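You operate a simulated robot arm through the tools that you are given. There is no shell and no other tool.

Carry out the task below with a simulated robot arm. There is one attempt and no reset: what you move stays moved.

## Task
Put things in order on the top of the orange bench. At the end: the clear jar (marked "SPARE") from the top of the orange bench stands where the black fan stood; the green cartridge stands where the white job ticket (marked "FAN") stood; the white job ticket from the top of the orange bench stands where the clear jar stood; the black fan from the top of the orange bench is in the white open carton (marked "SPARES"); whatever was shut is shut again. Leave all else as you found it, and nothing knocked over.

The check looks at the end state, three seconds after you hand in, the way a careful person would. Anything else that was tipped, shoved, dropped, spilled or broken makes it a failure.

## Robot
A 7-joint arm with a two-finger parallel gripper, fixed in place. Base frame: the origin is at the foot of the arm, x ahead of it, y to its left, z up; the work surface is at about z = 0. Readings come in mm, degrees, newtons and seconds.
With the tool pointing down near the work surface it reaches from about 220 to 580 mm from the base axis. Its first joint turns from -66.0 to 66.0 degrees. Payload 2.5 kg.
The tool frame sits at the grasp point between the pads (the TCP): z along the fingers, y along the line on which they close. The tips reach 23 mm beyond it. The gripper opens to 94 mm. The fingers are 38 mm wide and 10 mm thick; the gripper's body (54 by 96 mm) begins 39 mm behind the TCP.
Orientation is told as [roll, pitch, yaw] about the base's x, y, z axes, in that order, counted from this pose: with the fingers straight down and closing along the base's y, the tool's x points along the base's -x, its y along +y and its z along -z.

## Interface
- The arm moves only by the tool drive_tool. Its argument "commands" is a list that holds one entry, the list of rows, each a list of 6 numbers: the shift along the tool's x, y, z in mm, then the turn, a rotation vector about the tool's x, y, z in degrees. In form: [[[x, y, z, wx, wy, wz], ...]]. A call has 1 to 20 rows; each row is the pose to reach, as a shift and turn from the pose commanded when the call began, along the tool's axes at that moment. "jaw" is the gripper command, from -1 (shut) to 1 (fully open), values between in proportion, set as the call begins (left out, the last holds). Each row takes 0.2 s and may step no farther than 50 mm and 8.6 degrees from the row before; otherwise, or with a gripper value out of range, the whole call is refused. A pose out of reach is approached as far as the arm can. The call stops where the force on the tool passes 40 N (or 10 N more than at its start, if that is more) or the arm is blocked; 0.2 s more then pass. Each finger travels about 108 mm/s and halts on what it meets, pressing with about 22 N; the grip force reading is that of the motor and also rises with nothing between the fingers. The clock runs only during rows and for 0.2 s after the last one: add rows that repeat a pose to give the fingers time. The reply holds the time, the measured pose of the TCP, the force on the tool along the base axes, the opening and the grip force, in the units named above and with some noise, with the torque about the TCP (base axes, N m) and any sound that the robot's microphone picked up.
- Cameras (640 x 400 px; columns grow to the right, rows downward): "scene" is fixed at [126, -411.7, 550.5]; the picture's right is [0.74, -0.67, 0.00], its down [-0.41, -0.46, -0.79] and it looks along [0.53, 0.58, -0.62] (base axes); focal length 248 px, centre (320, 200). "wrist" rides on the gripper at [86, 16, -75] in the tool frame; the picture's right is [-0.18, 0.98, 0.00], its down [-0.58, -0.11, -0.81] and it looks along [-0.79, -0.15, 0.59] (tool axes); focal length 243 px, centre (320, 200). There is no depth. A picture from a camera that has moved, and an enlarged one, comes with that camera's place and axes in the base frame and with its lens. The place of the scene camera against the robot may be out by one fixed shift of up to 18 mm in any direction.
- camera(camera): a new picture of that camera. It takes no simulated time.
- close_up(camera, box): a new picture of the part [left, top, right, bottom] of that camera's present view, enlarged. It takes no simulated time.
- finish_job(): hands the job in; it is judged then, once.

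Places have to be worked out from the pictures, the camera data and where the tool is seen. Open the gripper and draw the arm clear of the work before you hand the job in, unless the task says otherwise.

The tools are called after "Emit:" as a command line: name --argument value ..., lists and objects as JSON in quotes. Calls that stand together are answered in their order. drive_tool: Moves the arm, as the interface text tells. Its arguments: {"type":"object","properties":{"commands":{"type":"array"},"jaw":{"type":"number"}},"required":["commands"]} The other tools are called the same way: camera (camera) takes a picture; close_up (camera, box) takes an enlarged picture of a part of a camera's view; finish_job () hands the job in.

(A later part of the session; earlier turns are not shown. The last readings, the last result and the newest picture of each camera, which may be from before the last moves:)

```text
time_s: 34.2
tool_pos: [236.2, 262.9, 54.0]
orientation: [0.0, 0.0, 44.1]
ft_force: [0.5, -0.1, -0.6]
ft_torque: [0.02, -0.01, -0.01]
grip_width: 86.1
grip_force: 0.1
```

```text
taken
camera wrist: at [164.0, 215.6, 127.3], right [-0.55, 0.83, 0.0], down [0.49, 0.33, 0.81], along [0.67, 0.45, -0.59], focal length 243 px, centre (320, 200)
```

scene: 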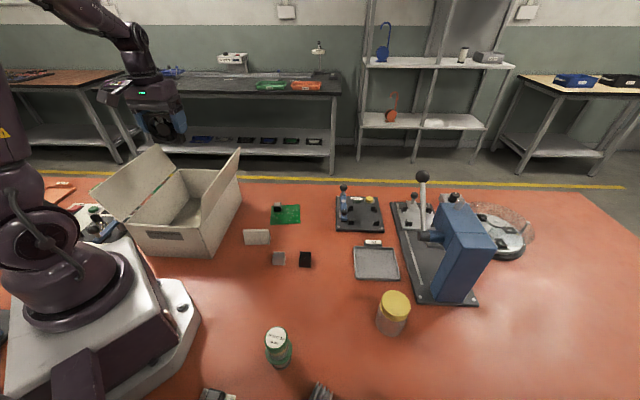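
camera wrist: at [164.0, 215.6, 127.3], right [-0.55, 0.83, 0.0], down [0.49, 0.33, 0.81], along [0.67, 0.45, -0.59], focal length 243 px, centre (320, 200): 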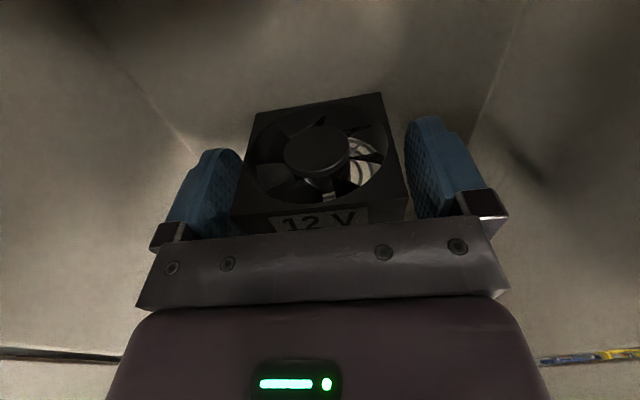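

The fan stands free on the carton floor with both pads clear. I raise the tool straight up out of the carton to about z≈330.

Emit:
drive_tool --commands '[[[0, 0, -5, 0, 0, 0], [0, 0, -15, 0, 0, 0], [0, 0, -30, 0, 0, 0], [0, 0, -50, 0, 0, 0], [0, 0, -75, 0, 0, 0], [0, 0, -100, 0, 0, 0], [0, 0, -130, 0, 0, 0], [0, 0, -160, 0, 0, 0], [0, 0, -190, 0, 0, 0], [0, 0, -220, 0, 0, 0], [0, 0, -250, 0, 0, 0], [0, 0, -276, 0, 0, 0], [0, 0, -276, 0, 0, 0]]]'

Emit:
camera --camera "wrist"

Emit:
camera --camera "scene"

```text
time_s: 37.0
tool_pos: [237.3, 262.7, 329.4]
orientation: [-0.1, 0.0, 44.0]
ft_force: [0.2, 0.0, 0.5]
ft_torque: [-0.02, -0.01, 0.02]
grip_width: 86.1
grip_force: 0.1
```

```text
taken
camera wrist: at [165.7, 215.8, 404.4], right [-0.55, 0.83, 0.0], down [0.49, 0.33, 0.81], along [0.67, 0.45, -0.59], focal length 243 px, centre (320, 200)
```

wrist: 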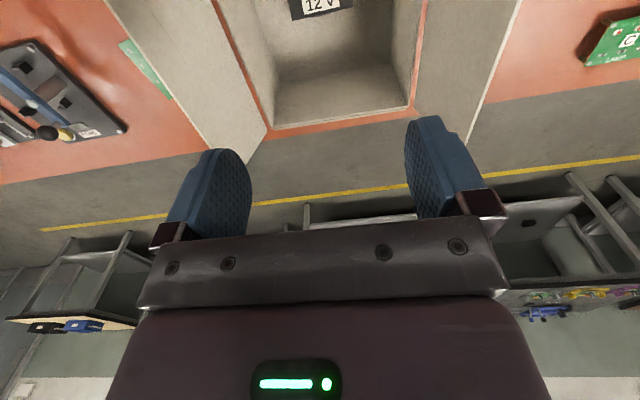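

```text
taken
```

scene: 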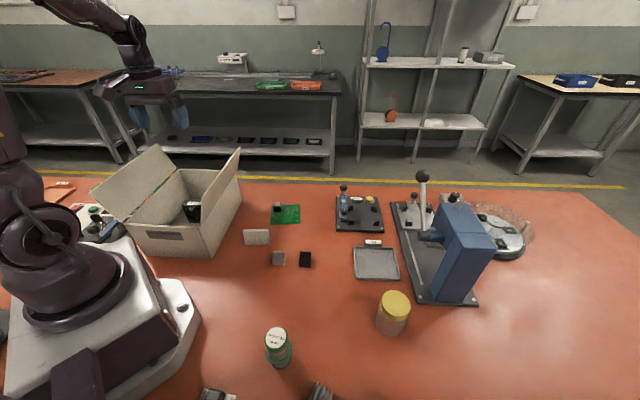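

The fan now sits inside the carton and everything else is unchanged. I swing over to hover above the jar near (411,-325) with the jaws fully open, going across high and then down to z≈200.

Emit:
drive_tool --commands '[[[9, -17, 0, 0, 0, 2], [26, -50, 0, 0, 0, 7], [45, -86, 0, 0, 0, 13], [64, -123, 0, 0, 0, 19], [83, -159, 0, 0, 0, 25], [102, -196, 0, 0, 0, 31], [121, -232, 0, 0, 0, 37], [140, -269, 0, 0, 0, 43], [159, -305, 0, 0, 0, 49], [178, -342, 0, 0, 0, 55], [197, -378, 0, 0, 0, 61], [216, -415, 0, 0, 0, 67], [236, -452, 0, 0, 0, 72], [255, -489, 0, 0, 0, 77], [271, -520, 0, 0, 0, 80], [283, -543, 10, 0, 0, 82], [283, -543, 40, 0, 0, 82], [283, -543, 75, 0, 0, 82], [283, -543, 110, 0, 0, 82], [283, -543, 129, 0, 0, 82]]]' --jaw 1

Emit:
camera --camera "wrist"

Emit:
camera --camera "scene"

```text
time_s: 41.2
tool_pos: [413.8, -325.6, 197.6]
orientation: [0.0, -0.1, -37.8]
ft_force: [-0.1, 0.6, -0.2]
ft_torque: [0.03, -0.02, 0.01]
grip_width: 94.2
grip_force: 0.2
```

```text
taken
camera wrist: at [355.1, -257.2, 272.4], right [0.75, 0.66, 0.0], down [0.39, -0.44, 0.81], along [0.53, -0.6, -0.59], focal length 243 px, centre (320, 200)
```

wrist: 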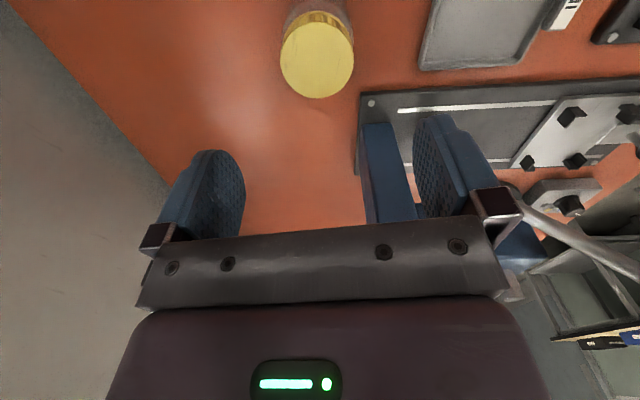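

```text
taken
```

scene: 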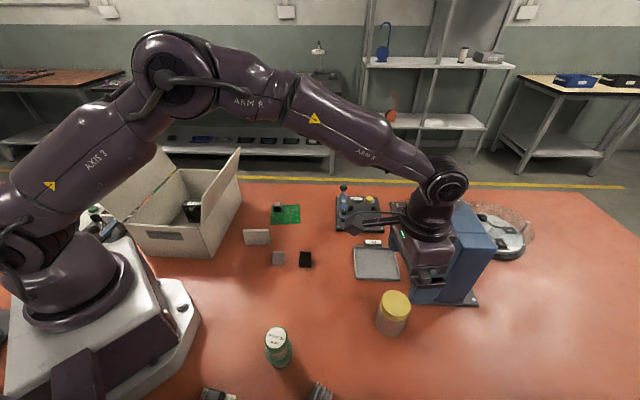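

Emit:
close_up --camera "wrist" --box '[256, 0, 384, 110]'

Emit:
close_up --camera "scene" --box '[340, 160, 520, 350]'

```text
3.64 times, centred on (320, 55) of wrist
camera zoom: at [355.1, -257.2, 272.4], right [0.75, 0.66, 0.0], down [0.39, -0.44, 0.81], along [0.53, -0.6, -0.59], focal length 882 px, centre (320, 727)
```

zoom: 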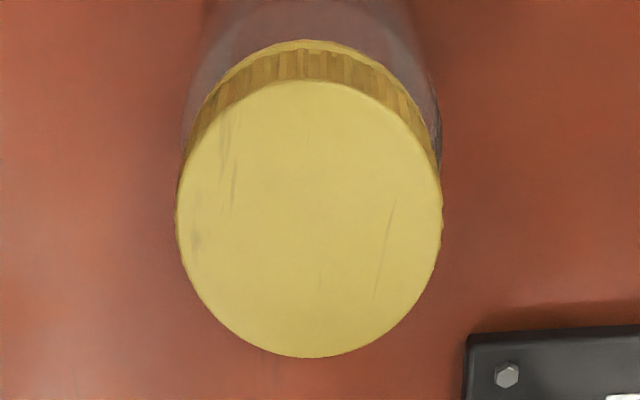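

```text
2.11 times, centred on (430, 255) of scene
camera zoom: at [126.0, -411.7, 550.5], right [0.74, -0.67, 0.0], down [-0.41, -0.46, -0.79], along [0.53, 0.58, -0.62], focal length 521 px, centre (88, 84)
```

zoom: 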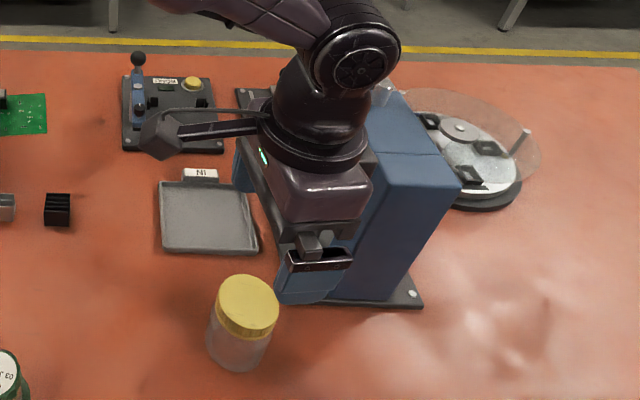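

The lid centre triangulates to about (410,-323) with the lid top near z≈82. I shift 3 mm to centre and go down to z≈120 to check that the fingers straddle it.

Emit:
drive_tool --commands '[[[1, -1, 15, 0, 0, 0], [2, -2, 30, 0, 0, 0], [2, -2, 50, 0, 0, 0], [2, -2, 68, 0, 0, 0], [2, -2, 78, 0, 0, 0], [2, -2, 78, 0, 0, 0]]]'

Emit:
camera --camera "wrist"

Emit:
close_up --camera "scene" --box '[340, 160, 520, 350]'

```text
time_s: 42.6
tool_pos: [409.9, -325.1, 121.9]
orientation: [-0.1, 0.0, -37.9]
ft_force: [-0.3, 1.5, -0.9]
ft_torque: [0.01, 0.01, 0.01]
grip_width: 94.0
grip_force: 0.0
```

```text
taken
camera wrist: at [352.2, -256.8, 196.6], right [0.75, 0.66, 0.0], down [0.39, -0.44, 0.81], along [0.53, -0.6, -0.59], focal length 243 px, centre (320, 200)
```

wrist: 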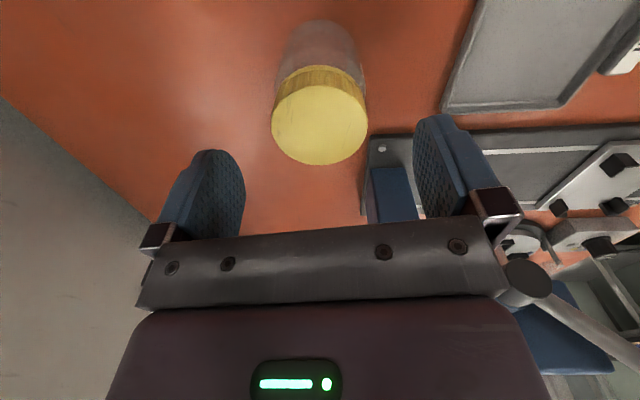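

```text
2.11 times, centred on (430, 255) of scene
camera zoom: at [126.0, -411.7, 550.5], right [0.74, -0.67, 0.0], down [-0.41, -0.46, -0.79], along [0.53, 0.58, -0.62], focal length 521 px, centre (88, 84)
```

zoom: 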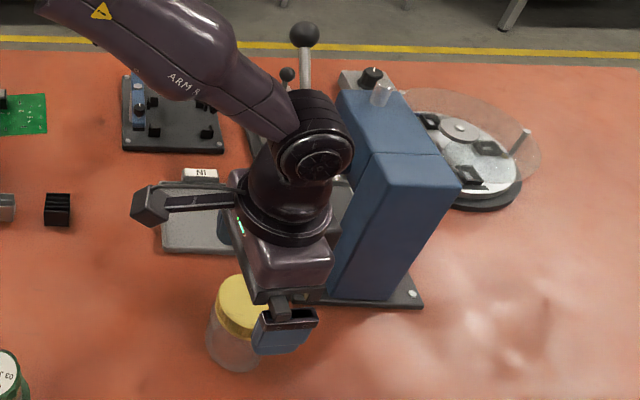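

The jar is centred between the fingers and the hand is clear of the press. I go down 67 mm to TCP z≈54, leaving the hand's underside about 10 mm above the lid.

Emit:
drive_tool --commands '[[[0, 0, 12, 0, 0, 0], [0, 0, 24, 0, 0, 0], [0, 0, 36, 0, 0, 0], [0, 0, 48, 0, 0, 0], [0, 0, 58, 0, 0, 0], [0, 0, 67, 0, 0, 0], [0, 0, 67, 0, 0, 0]]]'

Emit:
camera --camera "wrist"

Emit:
close_up --camera "scene" --box '[340, 160, 520, 350]'

```text
time_s: 44.2
tool_pos: [409.3, -323.8, 55.9]
orientation: [0.1, 0.0, -37.9]
ft_force: [-0.1, -0.7, -0.3]
ft_torque: [-0.01, -0.01, -0.01]
grip_width: 94.1
grip_force: 0.0
```

```text
taken
camera wrist: at [351.3, -256.8, 130.4], right [0.75, 0.66, 0.0], down [0.39, -0.44, 0.81], along [0.53, -0.6, -0.59], focal length 243 px, centre (320, 200)
```

wrist: 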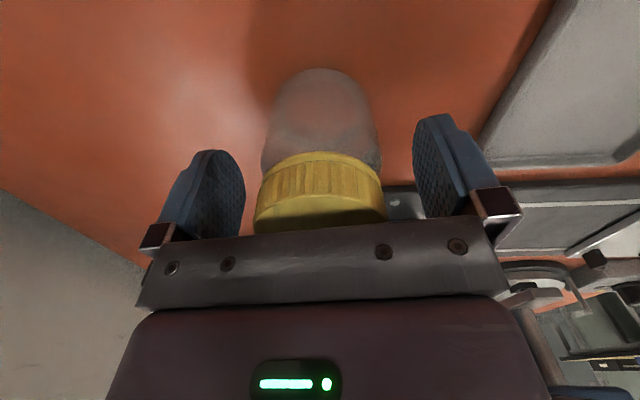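

```text
2.11 times, centred on (430, 255) of scene
camera zoom: at [126.0, -411.7, 550.5], right [0.74, -0.67, 0.0], down [-0.41, -0.46, -0.79], along [0.53, 0.58, -0.62], focal length 521 px, centre (88, 84)
```

zoom: 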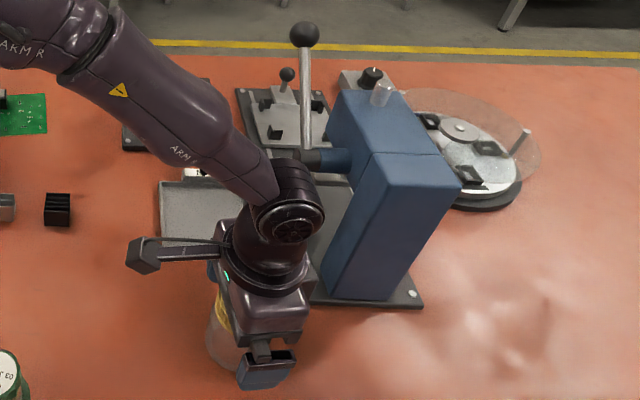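

The jar stands between the pads and the hand is above the lid without contact. I close on the jar body.

Emit:
drive_tool --commands '[[[0, 0, 0, 0, 0, 0], [0, 0, 0, 0, 0, 0], [0, 0, 0, 0, 0, 0], [0, 0, 0, 0, 0, 0]]]' --jaw -1

Emit:
camera --camera "wrist"

```text
time_s: 45.2
tool_pos: [408.9, -324.4, 56.3]
orientation: [0.0, -0.1, -37.9]
ft_force: [0.9, 0.2, -0.8]
ft_torque: [-0.01, -0.01, 0.03]
grip_width: 58.4
grip_force: 21.8
```

```text
taken
camera wrist: at [351.3, -256.7, 130.5], right [0.75, 0.66, 0.0], down [0.39, -0.44, 0.81], along [0.53, -0.6, -0.59], focal length 243 px, centre (320, 200)
```

wrist: 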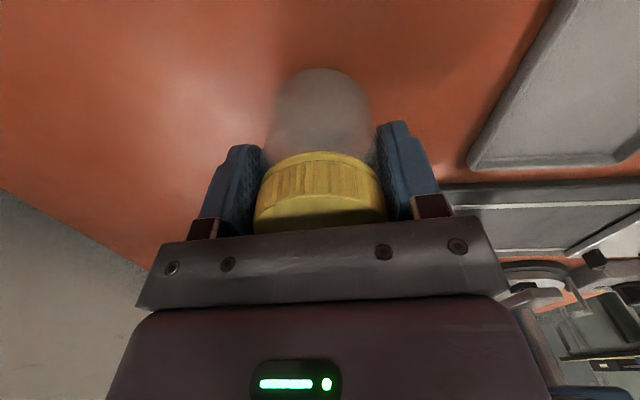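

The jar is gripped at 58.4 mm. I lift it straight up to z≈200.

Emit:
drive_tool --commands '[[[0, 0, -4, 0, 0, 0], [0, 0, -12, 0, 0, 0], [0, 0, -24, 0, 0, 0], [0, 0, -40, 0, 0, 0], [0, 0, -60, 0, 0, 0], [0, 0, -80, 0, 0, 0], [0, 0, -100, 0, 0, 0], [0, 0, -120, 0, 0, 0], [0, 0, -136, 0, 0, 0], [0, 0, -144, 0, 0, 0], [0, 0, -144, 0, 0, 0]]]'

Emit:
camera --camera "wrist"

Emit:
close_up --camera "scene" --box '[340, 160, 520, 350]'

```text
time_s: 47.6
tool_pos: [409.8, -325.3, 200.1]
orientation: [-0.1, 0.0, -37.9]
ft_force: [-0.4, 0.7, -0.5]
ft_torque: [-0.03, 0.0, -0.03]
grip_width: 58.5
grip_force: 22.4
```

```text
taken
camera wrist: at [352.7, -258.2, 274.1], right [0.75, 0.66, 0.0], down [0.39, -0.44, 0.81], along [0.53, -0.6, -0.59], focal length 243 px, centre (320, 200)
```

wrist: 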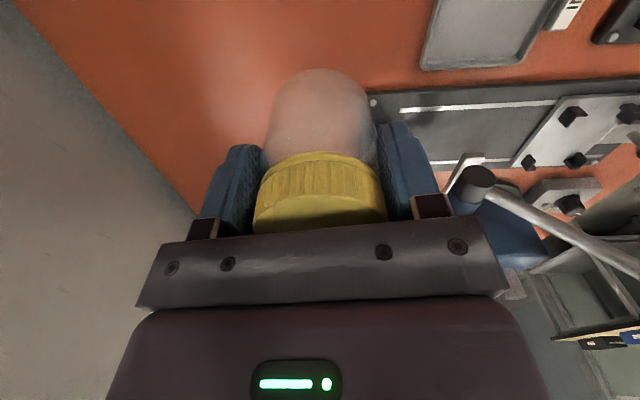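

```text
2.11 times, centred on (430, 255) of scene
camera zoom: at [126.1, -411.7, 550.5], right [0.74, -0.67, 0.0], down [-0.41, -0.46, -0.79], along [0.53, 0.58, -0.62], focal length 521 px, centre (88, 84)
```

zoom: 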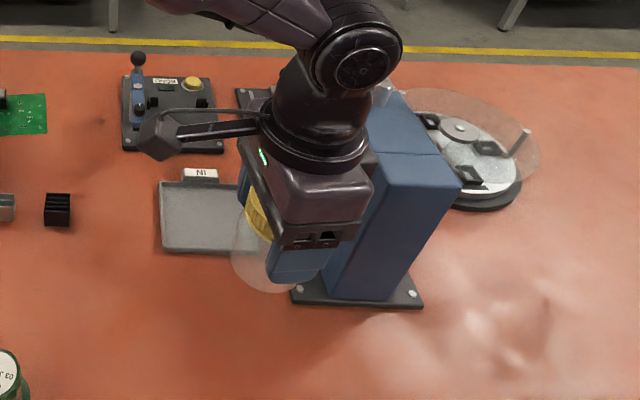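

The jar is lifted and steady. I carry it level to above the fan's old spot, aiming the TCP at about (310,-139).

Emit:
drive_tool --commands '[[[6, 3, 0, 0, 0, 0], [20, 9, 0, 0, 0, 0], [40, 18, 0, 0, 0, 0], [62, 27, 0, 0, 0, 0], [84, 37, 0, 0, 0, 0], [106, 47, 0, 0, 0, 0], [128, 57, 0, 0, 0, 0], [150, 67, 0, 0, 0, 0], [170, 76, 0, 0, 0, 0], [185, 82, 0, 0, 0, 0], [192.6, 85.5, 0, 0, 0, 0], [192.6, 85.5, 0, 0, 0, 0], [192.6, 85.5, 0, 0, 0, 0]]]'

Emit:
camera --camera "wrist"

Emit:
close_up --camera "scene" --box '[220, 160, 400, 340]'

```text
time_s: 50.4
tool_pos: [309.4, -141.6, 199.3]
orientation: [0.1, 0.0, -37.9]
ft_force: [0.0, 0.3, 0.2]
ft_torque: [0.02, 0.0, -0.01]
grip_width: 58.4
grip_force: 21.9
```

```text
taken
camera wrist: at [252.2, -73.0, 273.8], right [0.75, 0.66, 0.0], down [0.39, -0.44, 0.81], along [0.53, -0.6, -0.59], focal length 243 px, centre (320, 200)
```

wrist: 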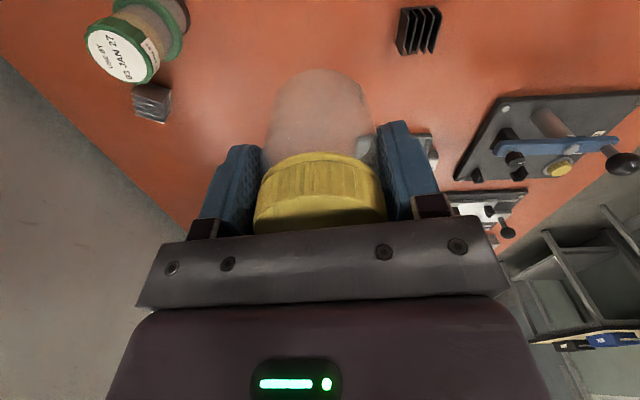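

```text
2.22 times, centred on (310, 250) of scene
camera zoom: at [126.1, -411.7, 550.5], right [0.74, -0.67, 0.0], down [-0.41, -0.46, -0.79], along [0.53, 0.58, -0.62], focal length 550 px, centre (342, 89)
```

zoom: 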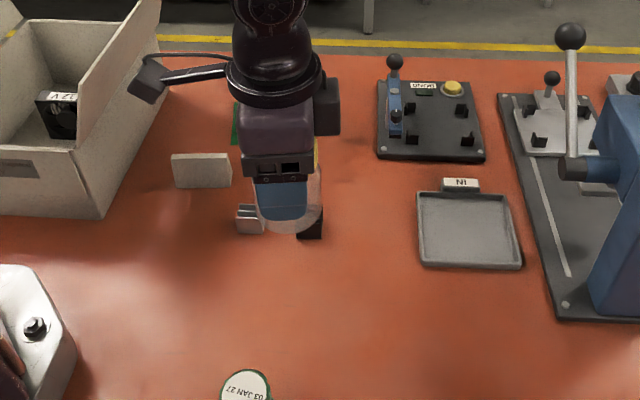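

The jar is over the fan's old centre, with the black heatsink about 60 mm away to the side. I lower it to about 4 mm above the bench.

Emit:
drive_tool --commands '[[[0, 0, 12, 0, 0, 0], [0, 0, 28, 0, 0, 0], [0, 0, 46, 0, 0, 0], [0, 0, 64, 0, 0, 0], [0, 0, 82, 0, 0, 0], [0, 0, 100, 0, 0, 0], [0, 0, 114, 0, 0, 0], [0, 0, 126, 0, 0, 0], [0, 0, 135, 0, 0, 0], [0, 0, 139, 0, 0, 0], [0, 0, 139, 0, 0, 0]]]'

Emit:
drive_tool --commands '[[[0, 0, 1, 0, 0, 0], [0, 0, 2, 0, 0, 0], [0, 0, 2, 0, 0, 0]]]'

```text
time_s: 52.8
tool_pos: [309.2, -140.0, 62.2]
orientation: [0.0, 0.0, -37.9]
ft_force: [0.5, -0.3, -0.4]
ft_torque: [0.03, -0.01, -0.02]
grip_width: 58.1
grip_force: 21.9
```

```text
time_s: 53.6
tool_pos: [310.0, -138.7, 59.5]
orientation: [0.0, 0.1, -37.9]
ft_force: [-0.8, -0.1, -0.8]
ft_torque: [-0.05, 0.01, 0.03]
grip_width: 58.2
grip_force: 22.2
```

No contact yet at z≈59, about 3 mm above the original grip height. I lower in 1 mm rows until the force rises.

Emit:
drive_tool --commands '[[[0, 0, 1, 0, 0, 0], [0, 0, 2, 0, 0, 0], [0, 0, 2, 0, 0, 0]]]'

Emit:
drive_tool --commands '[[[0, 0, 0.7, 0, 0, 0], [0, 0, 1.2, 0, 0, 0], [0, 0, 1.2, 0, 0, 0]]]'

```text
time_s: 54.4
tool_pos: [308.6, -139.2, 56.2]
orientation: [0.1, 0.0, -37.9]
ft_force: [0.2, 0.4, -0.1]
ft_torque: [-0.01, 0.01, -0.01]
grip_width: 58.4
grip_force: 21.7
```

```text
time_s: 55.2
tool_pos: [310.1, -138.8, 56.0]
orientation: [0.0, -0.1, -37.9]
ft_force: [-2.9, 0.0, 19.5]
ft_torque: [0.02, 0.2, -0.12]
grip_width: 58.5
grip_force: 22.2
```

The jar has touched down (about 20 N). I ease off 0.8 mm and open the jaws to about 76 mm.

Emit:
drive_tool --commands '[[[0, 0, -0.8, 0, 0, 0], [0, 0, -0.8, 0, 0, 0]]]'

Emit:
drive_tool --commands '[[[0, 0, 0, 0, 0, 0], [0, 0, 0, 0, 0, 0], [0, 0, 0, 0, 0, 0], [0, 0, 0, 0, 0, 0]]]' --jaw 0.62

Emit:
camera --camera "wrist"

Emit:
close_up --camera "scene" --box '[220, 160, 400, 340]'

```text
time_s: 55.8
tool_pos: [310.4, -138.8, 56.4]
orientation: [0.0, -0.1, -37.9]
ft_force: [0.6, -1.8, 14.8]
ft_torque: [-0.08, -0.07, -0.04]
grip_width: 58.5
grip_force: 21.8
```

```text
time_s: 56.8
tool_pos: [309.4, -138.6, 55.5]
orientation: [0.0, -0.1, -37.9]
ft_force: [-0.1, -0.5, -0.5]
ft_torque: [0.03, -0.01, 0.01]
grip_width: 76.0
grip_force: 0.1
```

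```text
taken
camera wrist: at [251.8, -71.5, 129.8], right [0.75, 0.66, 0.0], down [0.39, -0.44, 0.81], along [0.53, -0.6, -0.59], focal length 243 px, centre (320, 200)
```

wrist: 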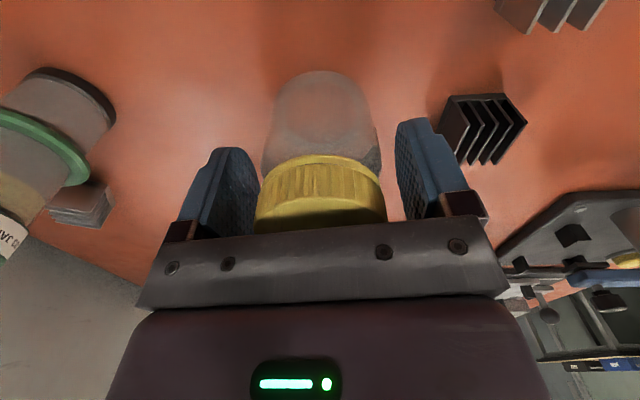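

```text
2.22 times, centred on (310, 250) of scene
camera zoom: at [126.0, -411.7, 550.5], right [0.74, -0.67, 0.0], down [-0.41, -0.46, -0.79], along [0.53, 0.58, -0.62], focal length 550 px, centre (342, 89)
```

zoom: 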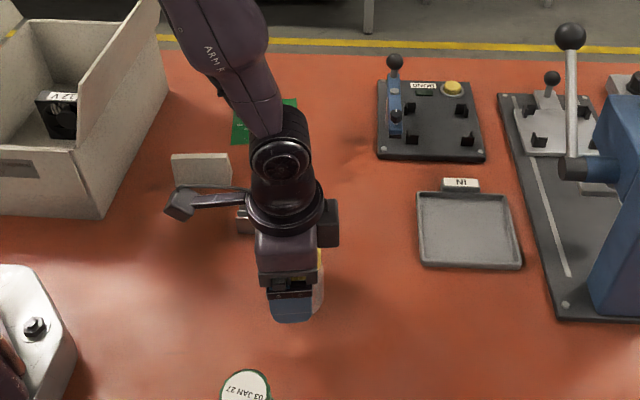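

The jar stands free at the fan's old place. I raise the tool straight up to about z≈250.

Emit:
drive_tool --commands '[[[0, 0, -5, 0, 0, 0], [0, 0, -15, 0, 0, 0], [0, 0, -30, 0, 0, 0], [0, 0, -50, 0, 0, 0], [0, 0, -75, 0, 0, 0], [0, 0, -100, 0, 0, 0], [0, 0, -130, 0, 0, 0], [0, 0, -160, 0, 0, 0], [0, 0, -185, 0, 0, 0], [0, 0, -195, 0, 0, 0], [0, 0, -195, 0, 0, 0]]]'

Emit:
camera --camera "wrist"

Emit:
camera --camera "scene"

```text
time_s: 59.2
tool_pos: [309.9, -137.6, 250.7]
orientation: [0.0, 0.0, -37.9]
ft_force: [0.2, -0.8, -0.1]
ft_torque: [0.01, -0.03, 0.04]
grip_width: 76.0
grip_force: 0.0
```

```text
taken
camera wrist: at [252.9, -70.5, 325.8], right [0.75, 0.66, 0.0], down [0.39, -0.44, 0.81], along [0.53, -0.6, -0.59], focal length 243 px, centre (320, 200)
```

wrist: 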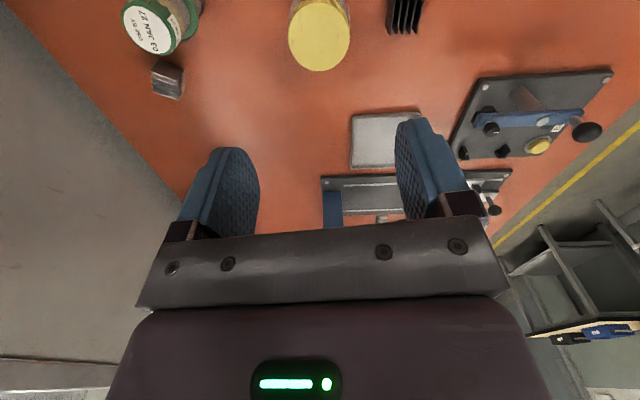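

```text
taken
```

scene: 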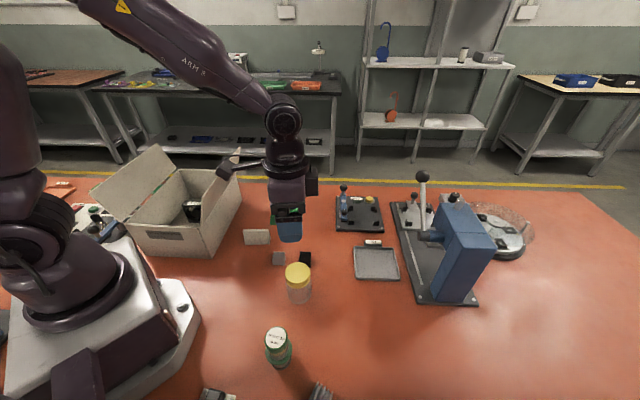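

The jar stands upright where the fan was. Next I turn to yaw ≈48.8° and hover over the ticket at (325.5,72.6,~185), with the jaws fully open to take it by its ends.

Emit:
drive_tool --commands '[[[5, 8, 0, 0, 0, -4], [15, 22, 0, 0, 0, -11], [25, 38, 0, 0, 0, -18.5], [36, 54, 0, 0, 0, -26], [46, 70, 0, 0, 0, -33.5], [57, 86, 0, 0, 0, -41], [68, 102, 0, 0, 0, -48.5], [78, 118, 0, 0, 0, -56], [89, 134, 0, 0, 0, -63.5], [99, 149, 0, 0, 0, -71], [108, 163, 0, 0, 0, -78], [115, 172, 0, 0, 0, -83], [117.3, 176, 20, 0, 0, -86.7], [117.3, 176, 45, 0, 0, -86.7], [117.3, 176, 65, 0, 0, -86.7], [117.3, 176, 65, 0, 0, -86.7]]]' --jaw 1

Emit:
camera --camera "wrist"

Emit:
close_up --camera "scene" --box '[160, 100, 360, 300]'

```text
time_s: 62.6
tool_pos: [325.4, 73.4, 186.0]
orientation: [0.1, 0.0, 48.8]
ft_force: [-0.1, 0.3, 0.6]
ft_torque: [-0.03, 0.01, 0.0]
grip_width: 94.2
grip_force: 0.1
```

```text
taken
camera wrist: at [257.2, 20.0, 259.2], right [-0.62, 0.79, 0.0], down [0.46, 0.37, 0.81], along [0.63, 0.5, -0.59], focal length 243 px, centre (320, 200)
```

wrist: 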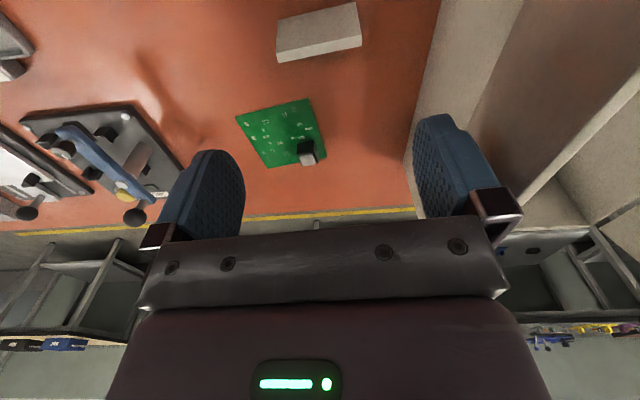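

```text
2.00 times, centred on (260, 200) of scene
camera zoom: at [126.1, -411.7, 550.5], right [0.74, -0.67, 0.0], down [-0.41, -0.46, -0.79], along [0.53, 0.58, -0.62], focal length 495 px, centre (440, 200)
```

zoom: 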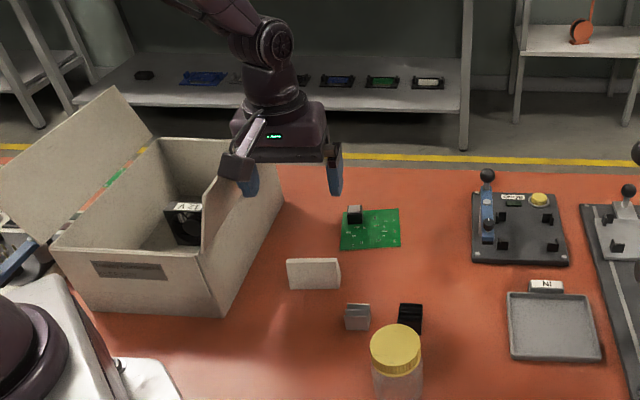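

The tool hovers over the ticket beside the carton's flap. I enlarge the ticket to check its axis and centre against the jaws.

Emit:
close_up --camera "wrist" --box '[256, 0, 384, 80]'

Emit:
close_up --camera "wrist" --box '[380, 0, 640, 240]'

```text
5.00 times, centred on (320, 40) of wrist
camera zoom: at [257.2, 20.0, 259.2], right [-0.62, 0.79, 0.0], down [0.46, 0.37, 0.81], along [0.63, 0.5, -0.59], focal length 1213 px, centre (320, 1000)
```

zoom: 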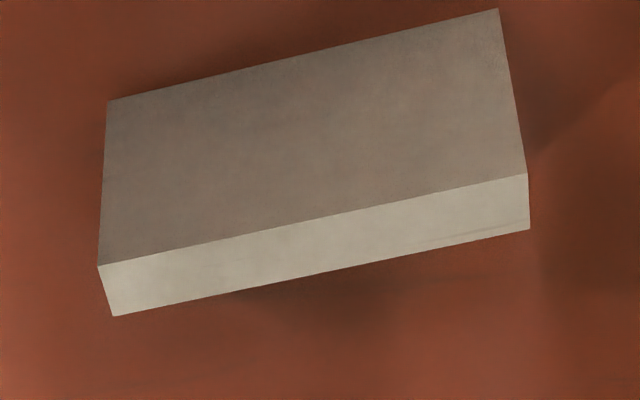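

```text
1.67 times, centred on (510, 120) of wrist
camera zoom: at [257.2, 20.0, 259.2], right [-0.62, 0.79, 0.0], down [0.46, 0.37, 0.81], along [0.63, 0.5, -0.59], focal length 404 px, centre (3, 333)
```

zoom: 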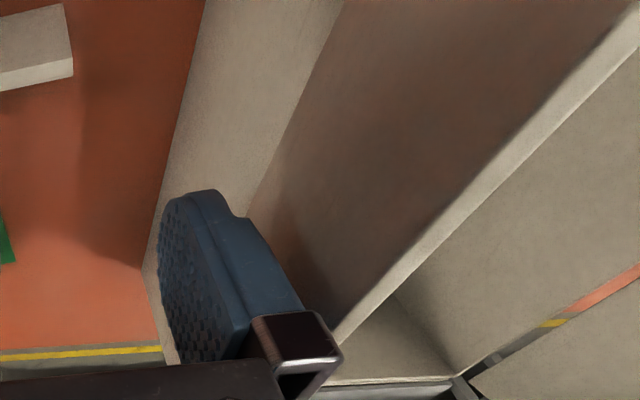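

The ticket's centre is confirmed at (325.5,72.3) and its axis matches the jaws within 0.3°. I shift 1.5 mm and go down to z≈85 to check the clearances to the ticket ends and the flap.

Emit:
drive_tool --commands '[[[1, -1, 12, 0, 0, 0], [1, -1, 28, 0, 0, 0], [1, -1, 46, 0, 0, 0], [1, -1, 64, 0, 0, 0], [1, -1, 82, 0, 0, 0], [1, -1, 95, 0, 0, 0], [1, -1, 101, 0, 0, 0], [1, -1, 101, 0, 0, 0]]]'

Emit:
camera --camera "wrist"

Emit:
close_up --camera "scene" --box '[160, 120, 340, 300]'

```text
time_s: 64.4
tool_pos: [325.9, 71.1, 84.9]
orientation: [0.0, 0.0, 48.8]
ft_force: [0.0, 0.4, -0.2]
ft_torque: [0.01, 0.0, 0.01]
grip_width: 93.9
grip_force: 0.0
```

```text
taken
camera wrist: at [257.5, 17.5, 159.8], right [-0.62, 0.79, 0.0], down [0.46, 0.37, 0.81], along [0.63, 0.5, -0.59], focal length 243 px, centre (320, 200)
```

wrist: 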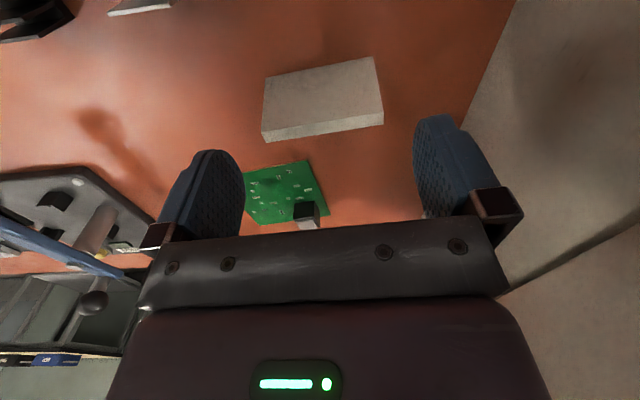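

```text
2.22 times, centred on (250, 210) of scene
camera zoom: at [126.1, -411.7, 550.5], right [0.74, -0.67, 0.0], down [-0.41, -0.46, -0.79], along [0.53, 0.58, -0.62], focal length 550 px, centre (476, 178)
```

zoom: 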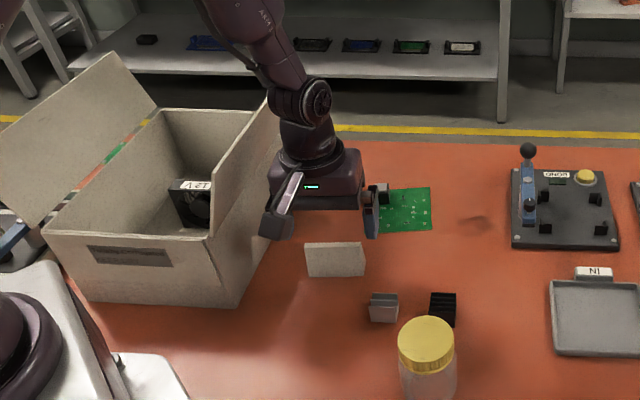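

The jaws straddle the ticket, and the hand stays about 25 mm or more from the flap. I go down the last 55 mm to TCP z≈30, with the tips about 7 mm above the bench.

Emit:
drive_tool --commands '[[[0, 0, 10, 0, 0, 0], [0, 0, 20, 0, 0, 0], [0, 0, 30, 0, 0, 0], [0, 0, 40, 0, 0, 0], [0, 0, 48, 0, 0, 0], [0, 0, 54, 0, 0, 0], [0, 0, 54, 0, 0, 0]]]'

Emit:
camera --camera "wrist"

Emit:
close_up --camera "scene" --box '[160, 120, 340, 300]'

```text
time_s: 66.0
tool_pos: [325.3, 72.1, 30.9]
orientation: [0.0, 0.0, 48.8]
ft_force: [0.1, 0.3, 0.0]
ft_torque: [0.05, -0.02, -0.02]
grip_width: 93.8
grip_force: 0.0
```

```text
taken
camera wrist: at [257.0, 18.9, 105.8], right [-0.62, 0.79, 0.0], down [0.46, 0.37, 0.81], along [0.63, 0.5, -0.59], focal length 243 px, centre (320, 200)
```

wrist: 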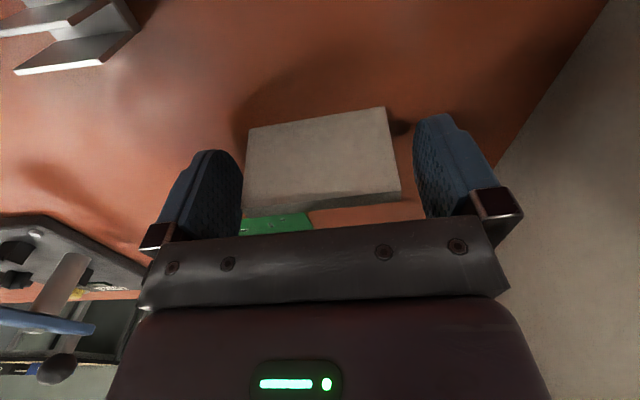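

```text
2.22 times, centred on (250, 210) of scene
camera zoom: at [126.1, -411.7, 550.5], right [0.74, -0.67, 0.0], down [-0.41, -0.46, -0.79], along [0.53, 0.58, -0.62], focal length 550 px, centre (476, 178)
```

zoom: 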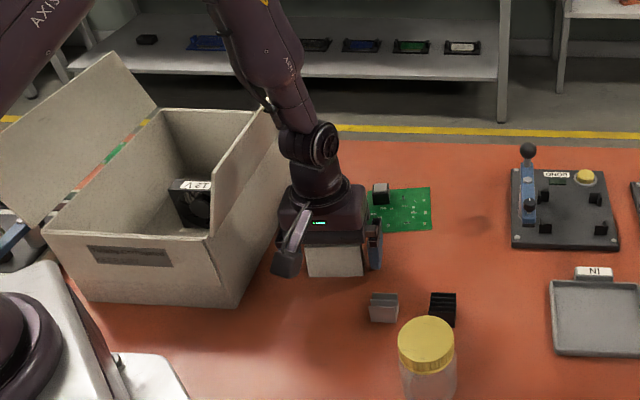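

The ticket is between the pads with no contact forces and the carton is undisturbed. I close the jaws on the ticket's ends.

Emit:
drive_tool --commands '[[[0, 0, 0, 0, 0, 0], [0, 0, 0, 0, 0, 0], [0, 0, 0, 0, 0, 0], [0, 0, 0, 0, 0, 0]]]' --jaw -1

Emit:
camera --camera "wrist"

```text
time_s: 67.0
tool_pos: [325.1, 71.0, 31.9]
orientation: [0.0, 0.0, 48.9]
ft_force: [-0.5, 0.4, 0.1]
ft_torque: [0.01, -0.03, 0.01]
grip_width: 68.6
grip_force: 21.8
```

```text
taken
camera wrist: at [256.9, 18.9, 105.9], right [-0.62, 0.79, 0.0], down [0.46, 0.37, 0.81], along [0.63, 0.5, -0.59], focal length 243 px, centre (320, 200)
```

wrist: 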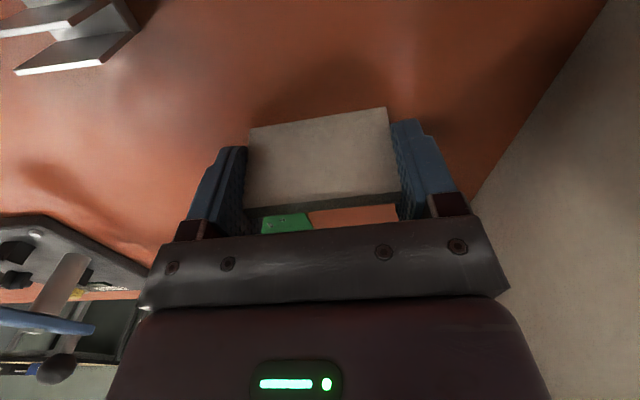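

The ticket is held at 68.6 mm. I lift it straight up to z≈215.

Emit:
drive_tool --commands '[[[0, 0, -4, 0, 0, 0], [0, 0, -12, 0, 0, 0], [0, 0, -26, 0, 0, 0], [0, 0, -44, 0, 0, 0], [0, 0, -66, 0, 0, 0], [0, 0, -90, 0, 0, 0], [0, 0, -114, 0, 0, 0], [0, 0, -138, 0, 0, 0], [0, 0, -160, 0, 0, 0], [0, 0, -177, 0, 0, 0], [0, 0, -184, 0, 0, 0], [0, 0, -184, 0, 0, 0]]]'

Emit:
camera --camera "scene"

Emit:
camera --camera "wrist"

```text
time_s: 69.6
tool_pos: [327.4, 70.9, 215.4]
orientation: [0.0, 0.1, 48.8]
ft_force: [-0.4, -0.7, 0.4]
ft_torque: [0.0, 0.01, 0.05]
grip_width: 68.8
grip_force: 21.9
```

```text
taken
```

scene: 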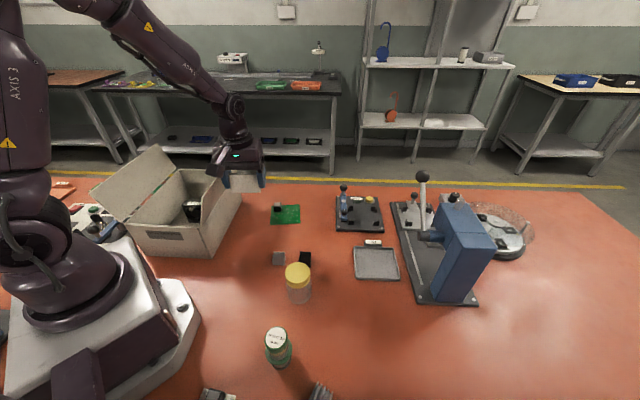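

```text
taken
camera wrist: at [258.8, 18.0, 289.9], right [-0.62, 0.79, 0.0], down [0.47, 0.37, 0.81], along [0.63, 0.5, -0.59], focal length 243 px, centre (320, 200)
```

wrist: 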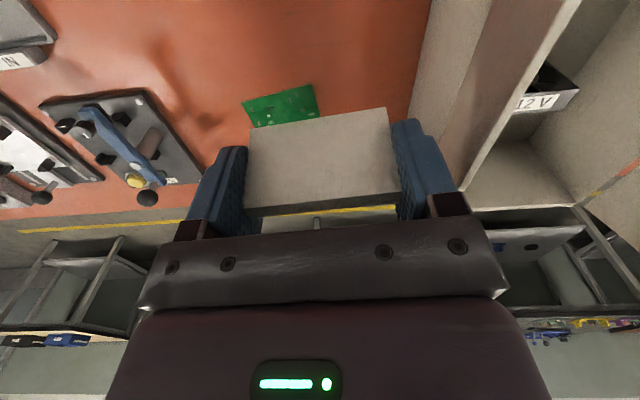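

The ticket hangs level in the jaws. I carry it at this height to above the jar's old spot near (411,-323.5), keeping its heading.

Emit:
drive_tool --commands '[[[8, -11, 0, 0, 0, 0], [24, -32, 0, 0, 0, 0], [43, -58, 0, 0, 0, 0], [63, -84, 0, 0, 0, 0], [83, -111, 0, 0, 0, 0], [103, -138, 0, 0, 0, 0], [123, -165, 0, 0, 0, 0], [143, -192, 0, 0, 0, 0], [163, -219, 0, 0, 0, 0], [183, -246, 0, 0, 0, 0], [203, -273, 0, 0, 0, 0], [221, -297, 0, 0, 0, 0], [234, -315, 0, 0, 0, 0], [241.2, -324.2, 0, 0, 0, 0], [241.2, -324.2, 0, 0, 0, 0], [241.2, -324.2, 0, 0, 0, 0]]]'

Emit:
camera --camera "scene"

Emit:
camera --camera "wrist"

```text
time_s: 73.0
tool_pos: [409.7, -323.6, 217.9]
orientation: [0.0, -0.1, 48.8]
ft_force: [-0.4, 0.1, 0.2]
ft_torque: [0.04, 0.02, 0.01]
grip_width: 68.6
grip_force: 21.6
```

```text
taken
```

scene: 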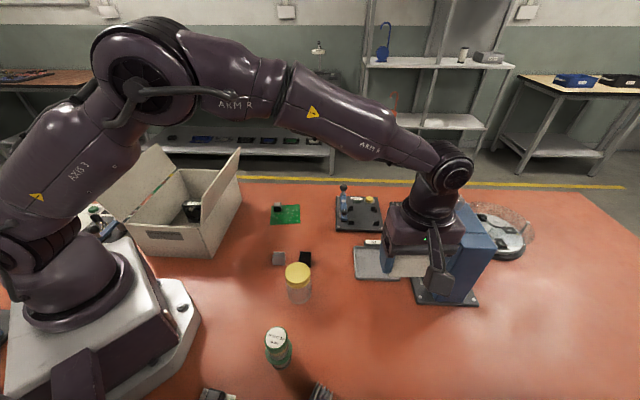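

```text
taken
camera wrist: at [341.6, -376.7, 291.4], right [-0.62, 0.79, 0.0], down [0.47, 0.37, 0.81], along [0.63, 0.5, -0.59], focal length 243 px, centre (320, 200)
```

wrist: 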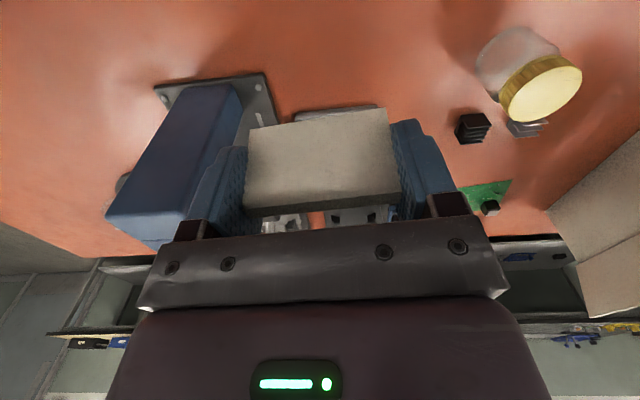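

The ticket is above the jar's old spot, and the press column is about 75 mm beyond the nearest finger. I lower it to about 5 mm above the bench.

Emit:
drive_tool --commands '[[[0, 0, 12, 0, 0, 0], [0, 0, 30, 0, 0, 0], [0, 0, 50, 0, 0, 0], [0, 0, 70, 0, 0, 0], [0, 0, 90, 0, 0, 0], [0, 0, 110, 0, 0, 0], [0, 0, 130, 0, 0, 0], [0, 0, 148, 0, 0, 0], [0, 0, 162, 0, 0, 0], [0, 0, 173, 0, 0, 0], [0, 0, 179, 0, 0, 0], [0, 0, 179, 0, 0, 0]]]'

Emit:
camera --camera "wrist"

Emit:
close_up --camera "scene" --box '[340, 160, 520, 350]'

```text
time_s: 75.6
tool_pos: [409.7, -324.7, 36.1]
orientation: [0.0, 0.1, 48.8]
ft_force: [0.6, 0.0, 0.3]
ft_torque: [0.01, 0.02, -0.01]
grip_width: 68.5
grip_force: 22.3
```

```text
taken
camera wrist: at [342.0, -376.8, 110.0], right [-0.62, 0.79, 0.0], down [0.46, 0.37, 0.81], along [0.63, 0.5, -0.59], focal length 243 px, centre (320, 200)
```

wrist: 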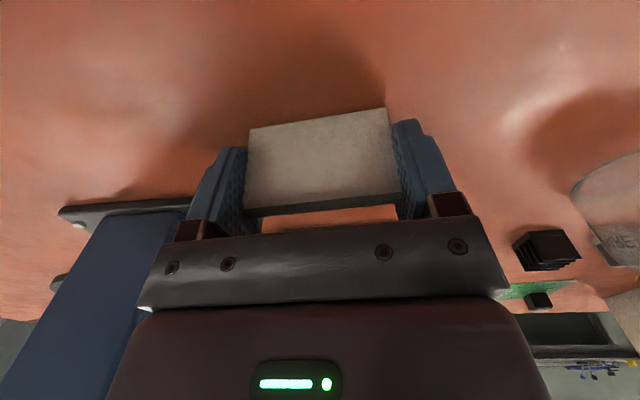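

```text
2.11 times, centred on (430, 255) of scene
camera zoom: at [126.0, -411.7, 550.5], right [0.74, -0.67, 0.0], down [-0.41, -0.46, -0.79], along [0.53, 0.58, -0.62], focal length 521 px, centre (88, 84)
```

zoom: 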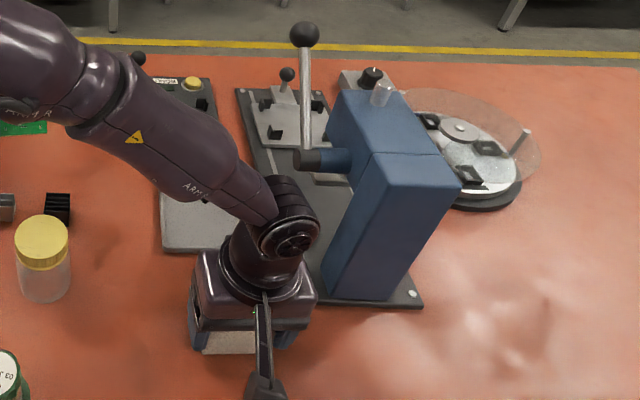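

The ticket is about 4-5 mm above the bench with no contact. I creep down in roughly 1 mm rows until it touches.

Emit:
drive_tool --commands '[[[0, 0, 1, 0, 0, 0], [0, 0, 2, 0, 0, 0], [0, 0, 3, 0, 0, 0], [0, 0, 3, 0, 0, 0]]]'

Emit:
drive_tool --commands '[[[0, 0, 0.7, 0, 0, 0], [0, 0, 1.3, 0, 0, 0], [0, 0, 1.3, 0, 0, 0]]]'

```text
time_s: 76.6
tool_pos: [410.9, -323.8, 33.4]
orientation: [0.0, 0.0, 48.7]
ft_force: [-0.1, -0.1, 1.5]
ft_torque: [0.0, -0.02, 0.01]
grip_width: 68.3
grip_force: 21.6
```

```text
time_s: 77.4
tool_pos: [409.6, -325.1, 31.3]
orientation: [0.1, 0.1, 48.7]
ft_force: [1.2, 0.1, 0.1]
ft_torque: [0.0, -0.06, -0.01]
grip_width: 68.6
grip_force: 21.9
```

Still no contact force. I creep on in sub-millimetre rows.

Emit:
drive_tool --commands '[[[0, 0, 0.5, 0, 0, 0], [0, 0, 0.8, 0, 0, 0], [0, 0, 0.8, 0, 0, 0]]]'

```text
time_s: 78.2
tool_pos: [411.9, -324.2, 31.5]
orientation: [-0.1, 0.0, 48.8]
ft_force: [0.4, 1.0, 4.4]
ft_torque: [0.07, 0.0, -0.02]
grip_width: 68.5
grip_force: 22.0
```

A light 4 N contact means the ticket is standing on the bench. I open to about 84 mm.

Emit:
drive_tool --commands '[[[0, 0, 0, 0, 0, 0], [0, 0, 0, 0, 0, 0], [0, 0, 0, 0, 0, 0], [0, 0, 0, 0, 0, 0]]]' --jaw 0.79

Emit:
camera --camera "wrist"

```text
time_s: 79.2
tool_pos: [410.6, -325.5, 31.8]
orientation: [0.0, 0.0, 48.8]
ft_force: [-0.1, 0.1, -1.1]
ft_torque: [0.01, -0.01, 0.0]
grip_width: 84.2
grip_force: 0.2
```

```text
taken
camera wrist: at [341.9, -377.1, 105.0], right [-0.62, 0.79, 0.0], down [0.46, 0.37, 0.81], along [0.63, 0.5, -0.59], focal length 243 px, centre (320, 200)
```

wrist: 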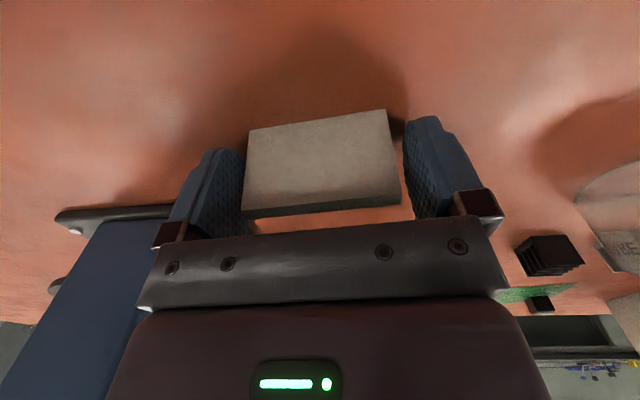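

The ticket stands free with both pads clear of it. I raise the tool straight up to about z≈230.

Emit:
drive_tool --commands '[[[0, 0, -5, 0, 0, 0], [0, 0, -15, 0, 0, 0], [0, 0, -30, 0, 0, 0], [0, 0, -50, 0, 0, 0], [0, 0, -75, 0, 0, 0], [0, 0, -100, 0, 0, 0], [0, 0, -130, 0, 0, 0], [0, 0, -160, 0, 0, 0], [0, 0, -185, 0, 0, 0], [0, 0, -200, 0, 0, 0], [0, 0, -200, 0, 0, 0]]]'

Emit:
camera --camera "wrist"

Emit:
camera --camera "scene"

```text
time_s: 81.6
tool_pos: [411.1, -324.9, 230.7]
orientation: [0.1, 0.0, 48.9]
ft_force: [-0.5, 0.1, 1.2]
ft_torque: [-0.01, -0.01, -0.01]
grip_width: 84.0
grip_force: 0.0
```

```text
taken
camera wrist: at [342.9, -377.7, 305.1], right [-0.62, 0.79, 0.0], down [0.46, 0.37, 0.81], along [0.63, 0.5, -0.59], focal length 243 px, centre (320, 200)
```

wrist: 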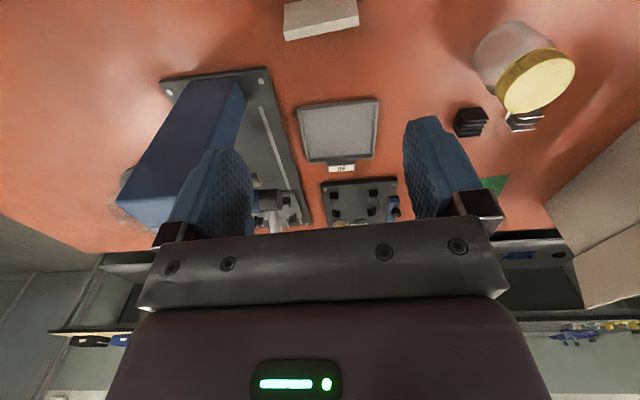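

```text
taken
```

scene: 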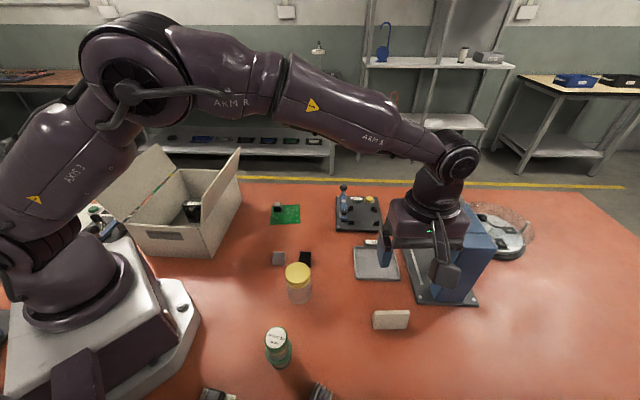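

The ticket stands where the jar was, and the rest is undisturbed. I move to hover above the cartridge near (198,-224), turning to yaw ≈20° with the jaws at about 76 mm.

Emit:
drive_tool --commands '[[[2, 8, 0, 0, 0, 1], [7, 24, 0, 0, 0, 4], [13, 46, 0, 0, 0, 7], [20, 70, 0, 0, 0, 10], [27, 94, 0, 0, 0, 13], [34, 118, 0, 0, 0, 16], [41, 142, 0, 0, 0, 19], [48, 166, 0, 0, 0, 22], [54, 190, 0, 0, 0, 25], [60, 211, 0, 0, 0, 27], [64.3, 226.8, 10, 0, 0, 28.8], [64.3, 226.8, 30, 0, 0, 28.8], [64.3, 226.8, 45, 0, 0, 28.8], [64.3, 226.8, 45, 0, 0, 28.8]]]' --jaw 0.62

Emit:
camera --camera "wrist"

Emit:
camera --camera "scene"

```text
time_s: 84.6
tool_pos: [197.8, -221.9, 185.9]
orientation: [0.0, 0.0, 19.9]
ft_force: [0.7, -0.2, -1.3]
ft_torque: [0.0, -0.02, 0.03]
grip_width: 76.1
grip_force: 0.2
```

```text
taken
camera wrist: at [112.2, -234.7, 259.7], right [-0.16, 0.99, 0.0], down [0.58, 0.1, 0.81], along [0.8, 0.13, -0.59], focal length 243 px, centre (320, 200)
```

wrist: 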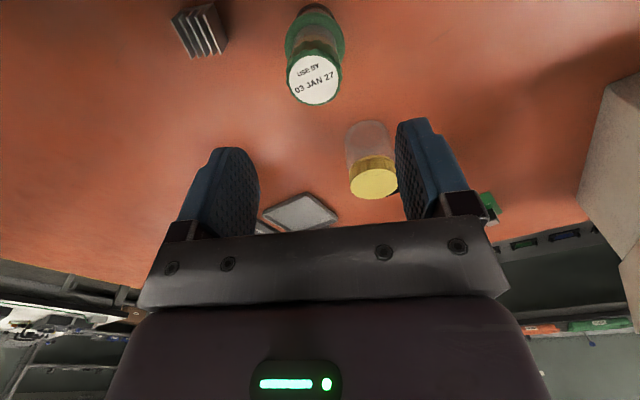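

```text
taken
```

scene: 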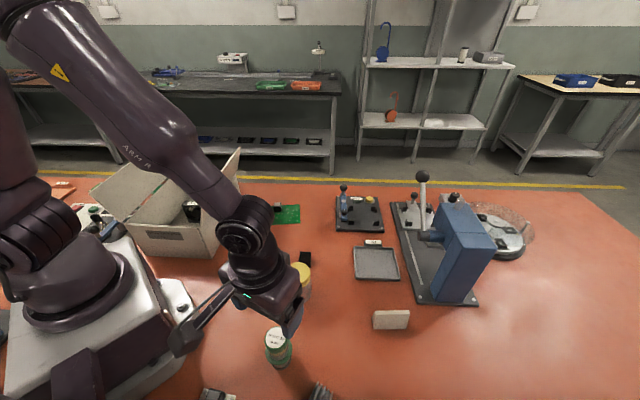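

I enlarge the cartridge to measure its cap centre and height before going down.

Emit:
close_up --camera "wrist" --box '[256, 0, 384, 120]'

Emit:
close_up --camera "wrist" --box '[300, 100, 460, 220]'

```text
3.33 times, centred on (320, 60) of wrist
camera zoom: at [112.2, -234.7, 259.7], right [-0.16, 0.99, 0.0], down [0.58, 0.1, 0.81], along [0.8, 0.13, -0.59], focal length 809 px, centre (320, 667)
```

zoom: 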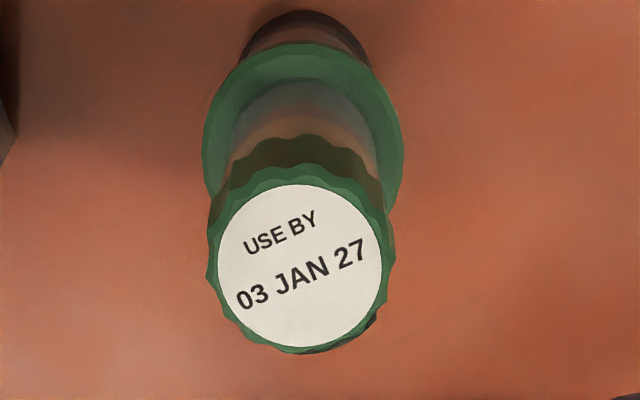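

```text
3.33 times, centred on (380, 160) of wrist
camera zoom: at [112.2, -234.7, 259.7], right [-0.16, 0.99, 0.0], down [0.58, 0.1, 0.81], along [0.8, 0.13, -0.59], focal length 809 px, centre (120, 333)
```

zoom: 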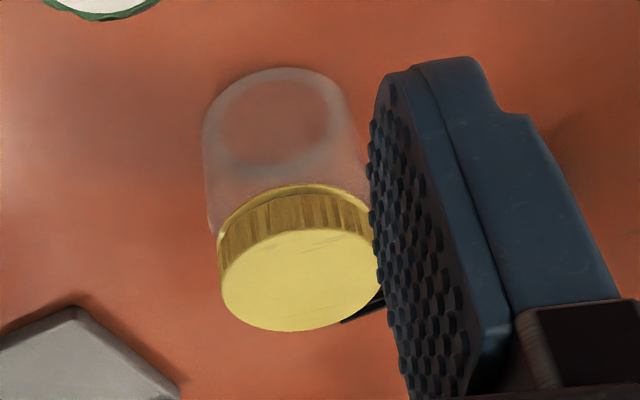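

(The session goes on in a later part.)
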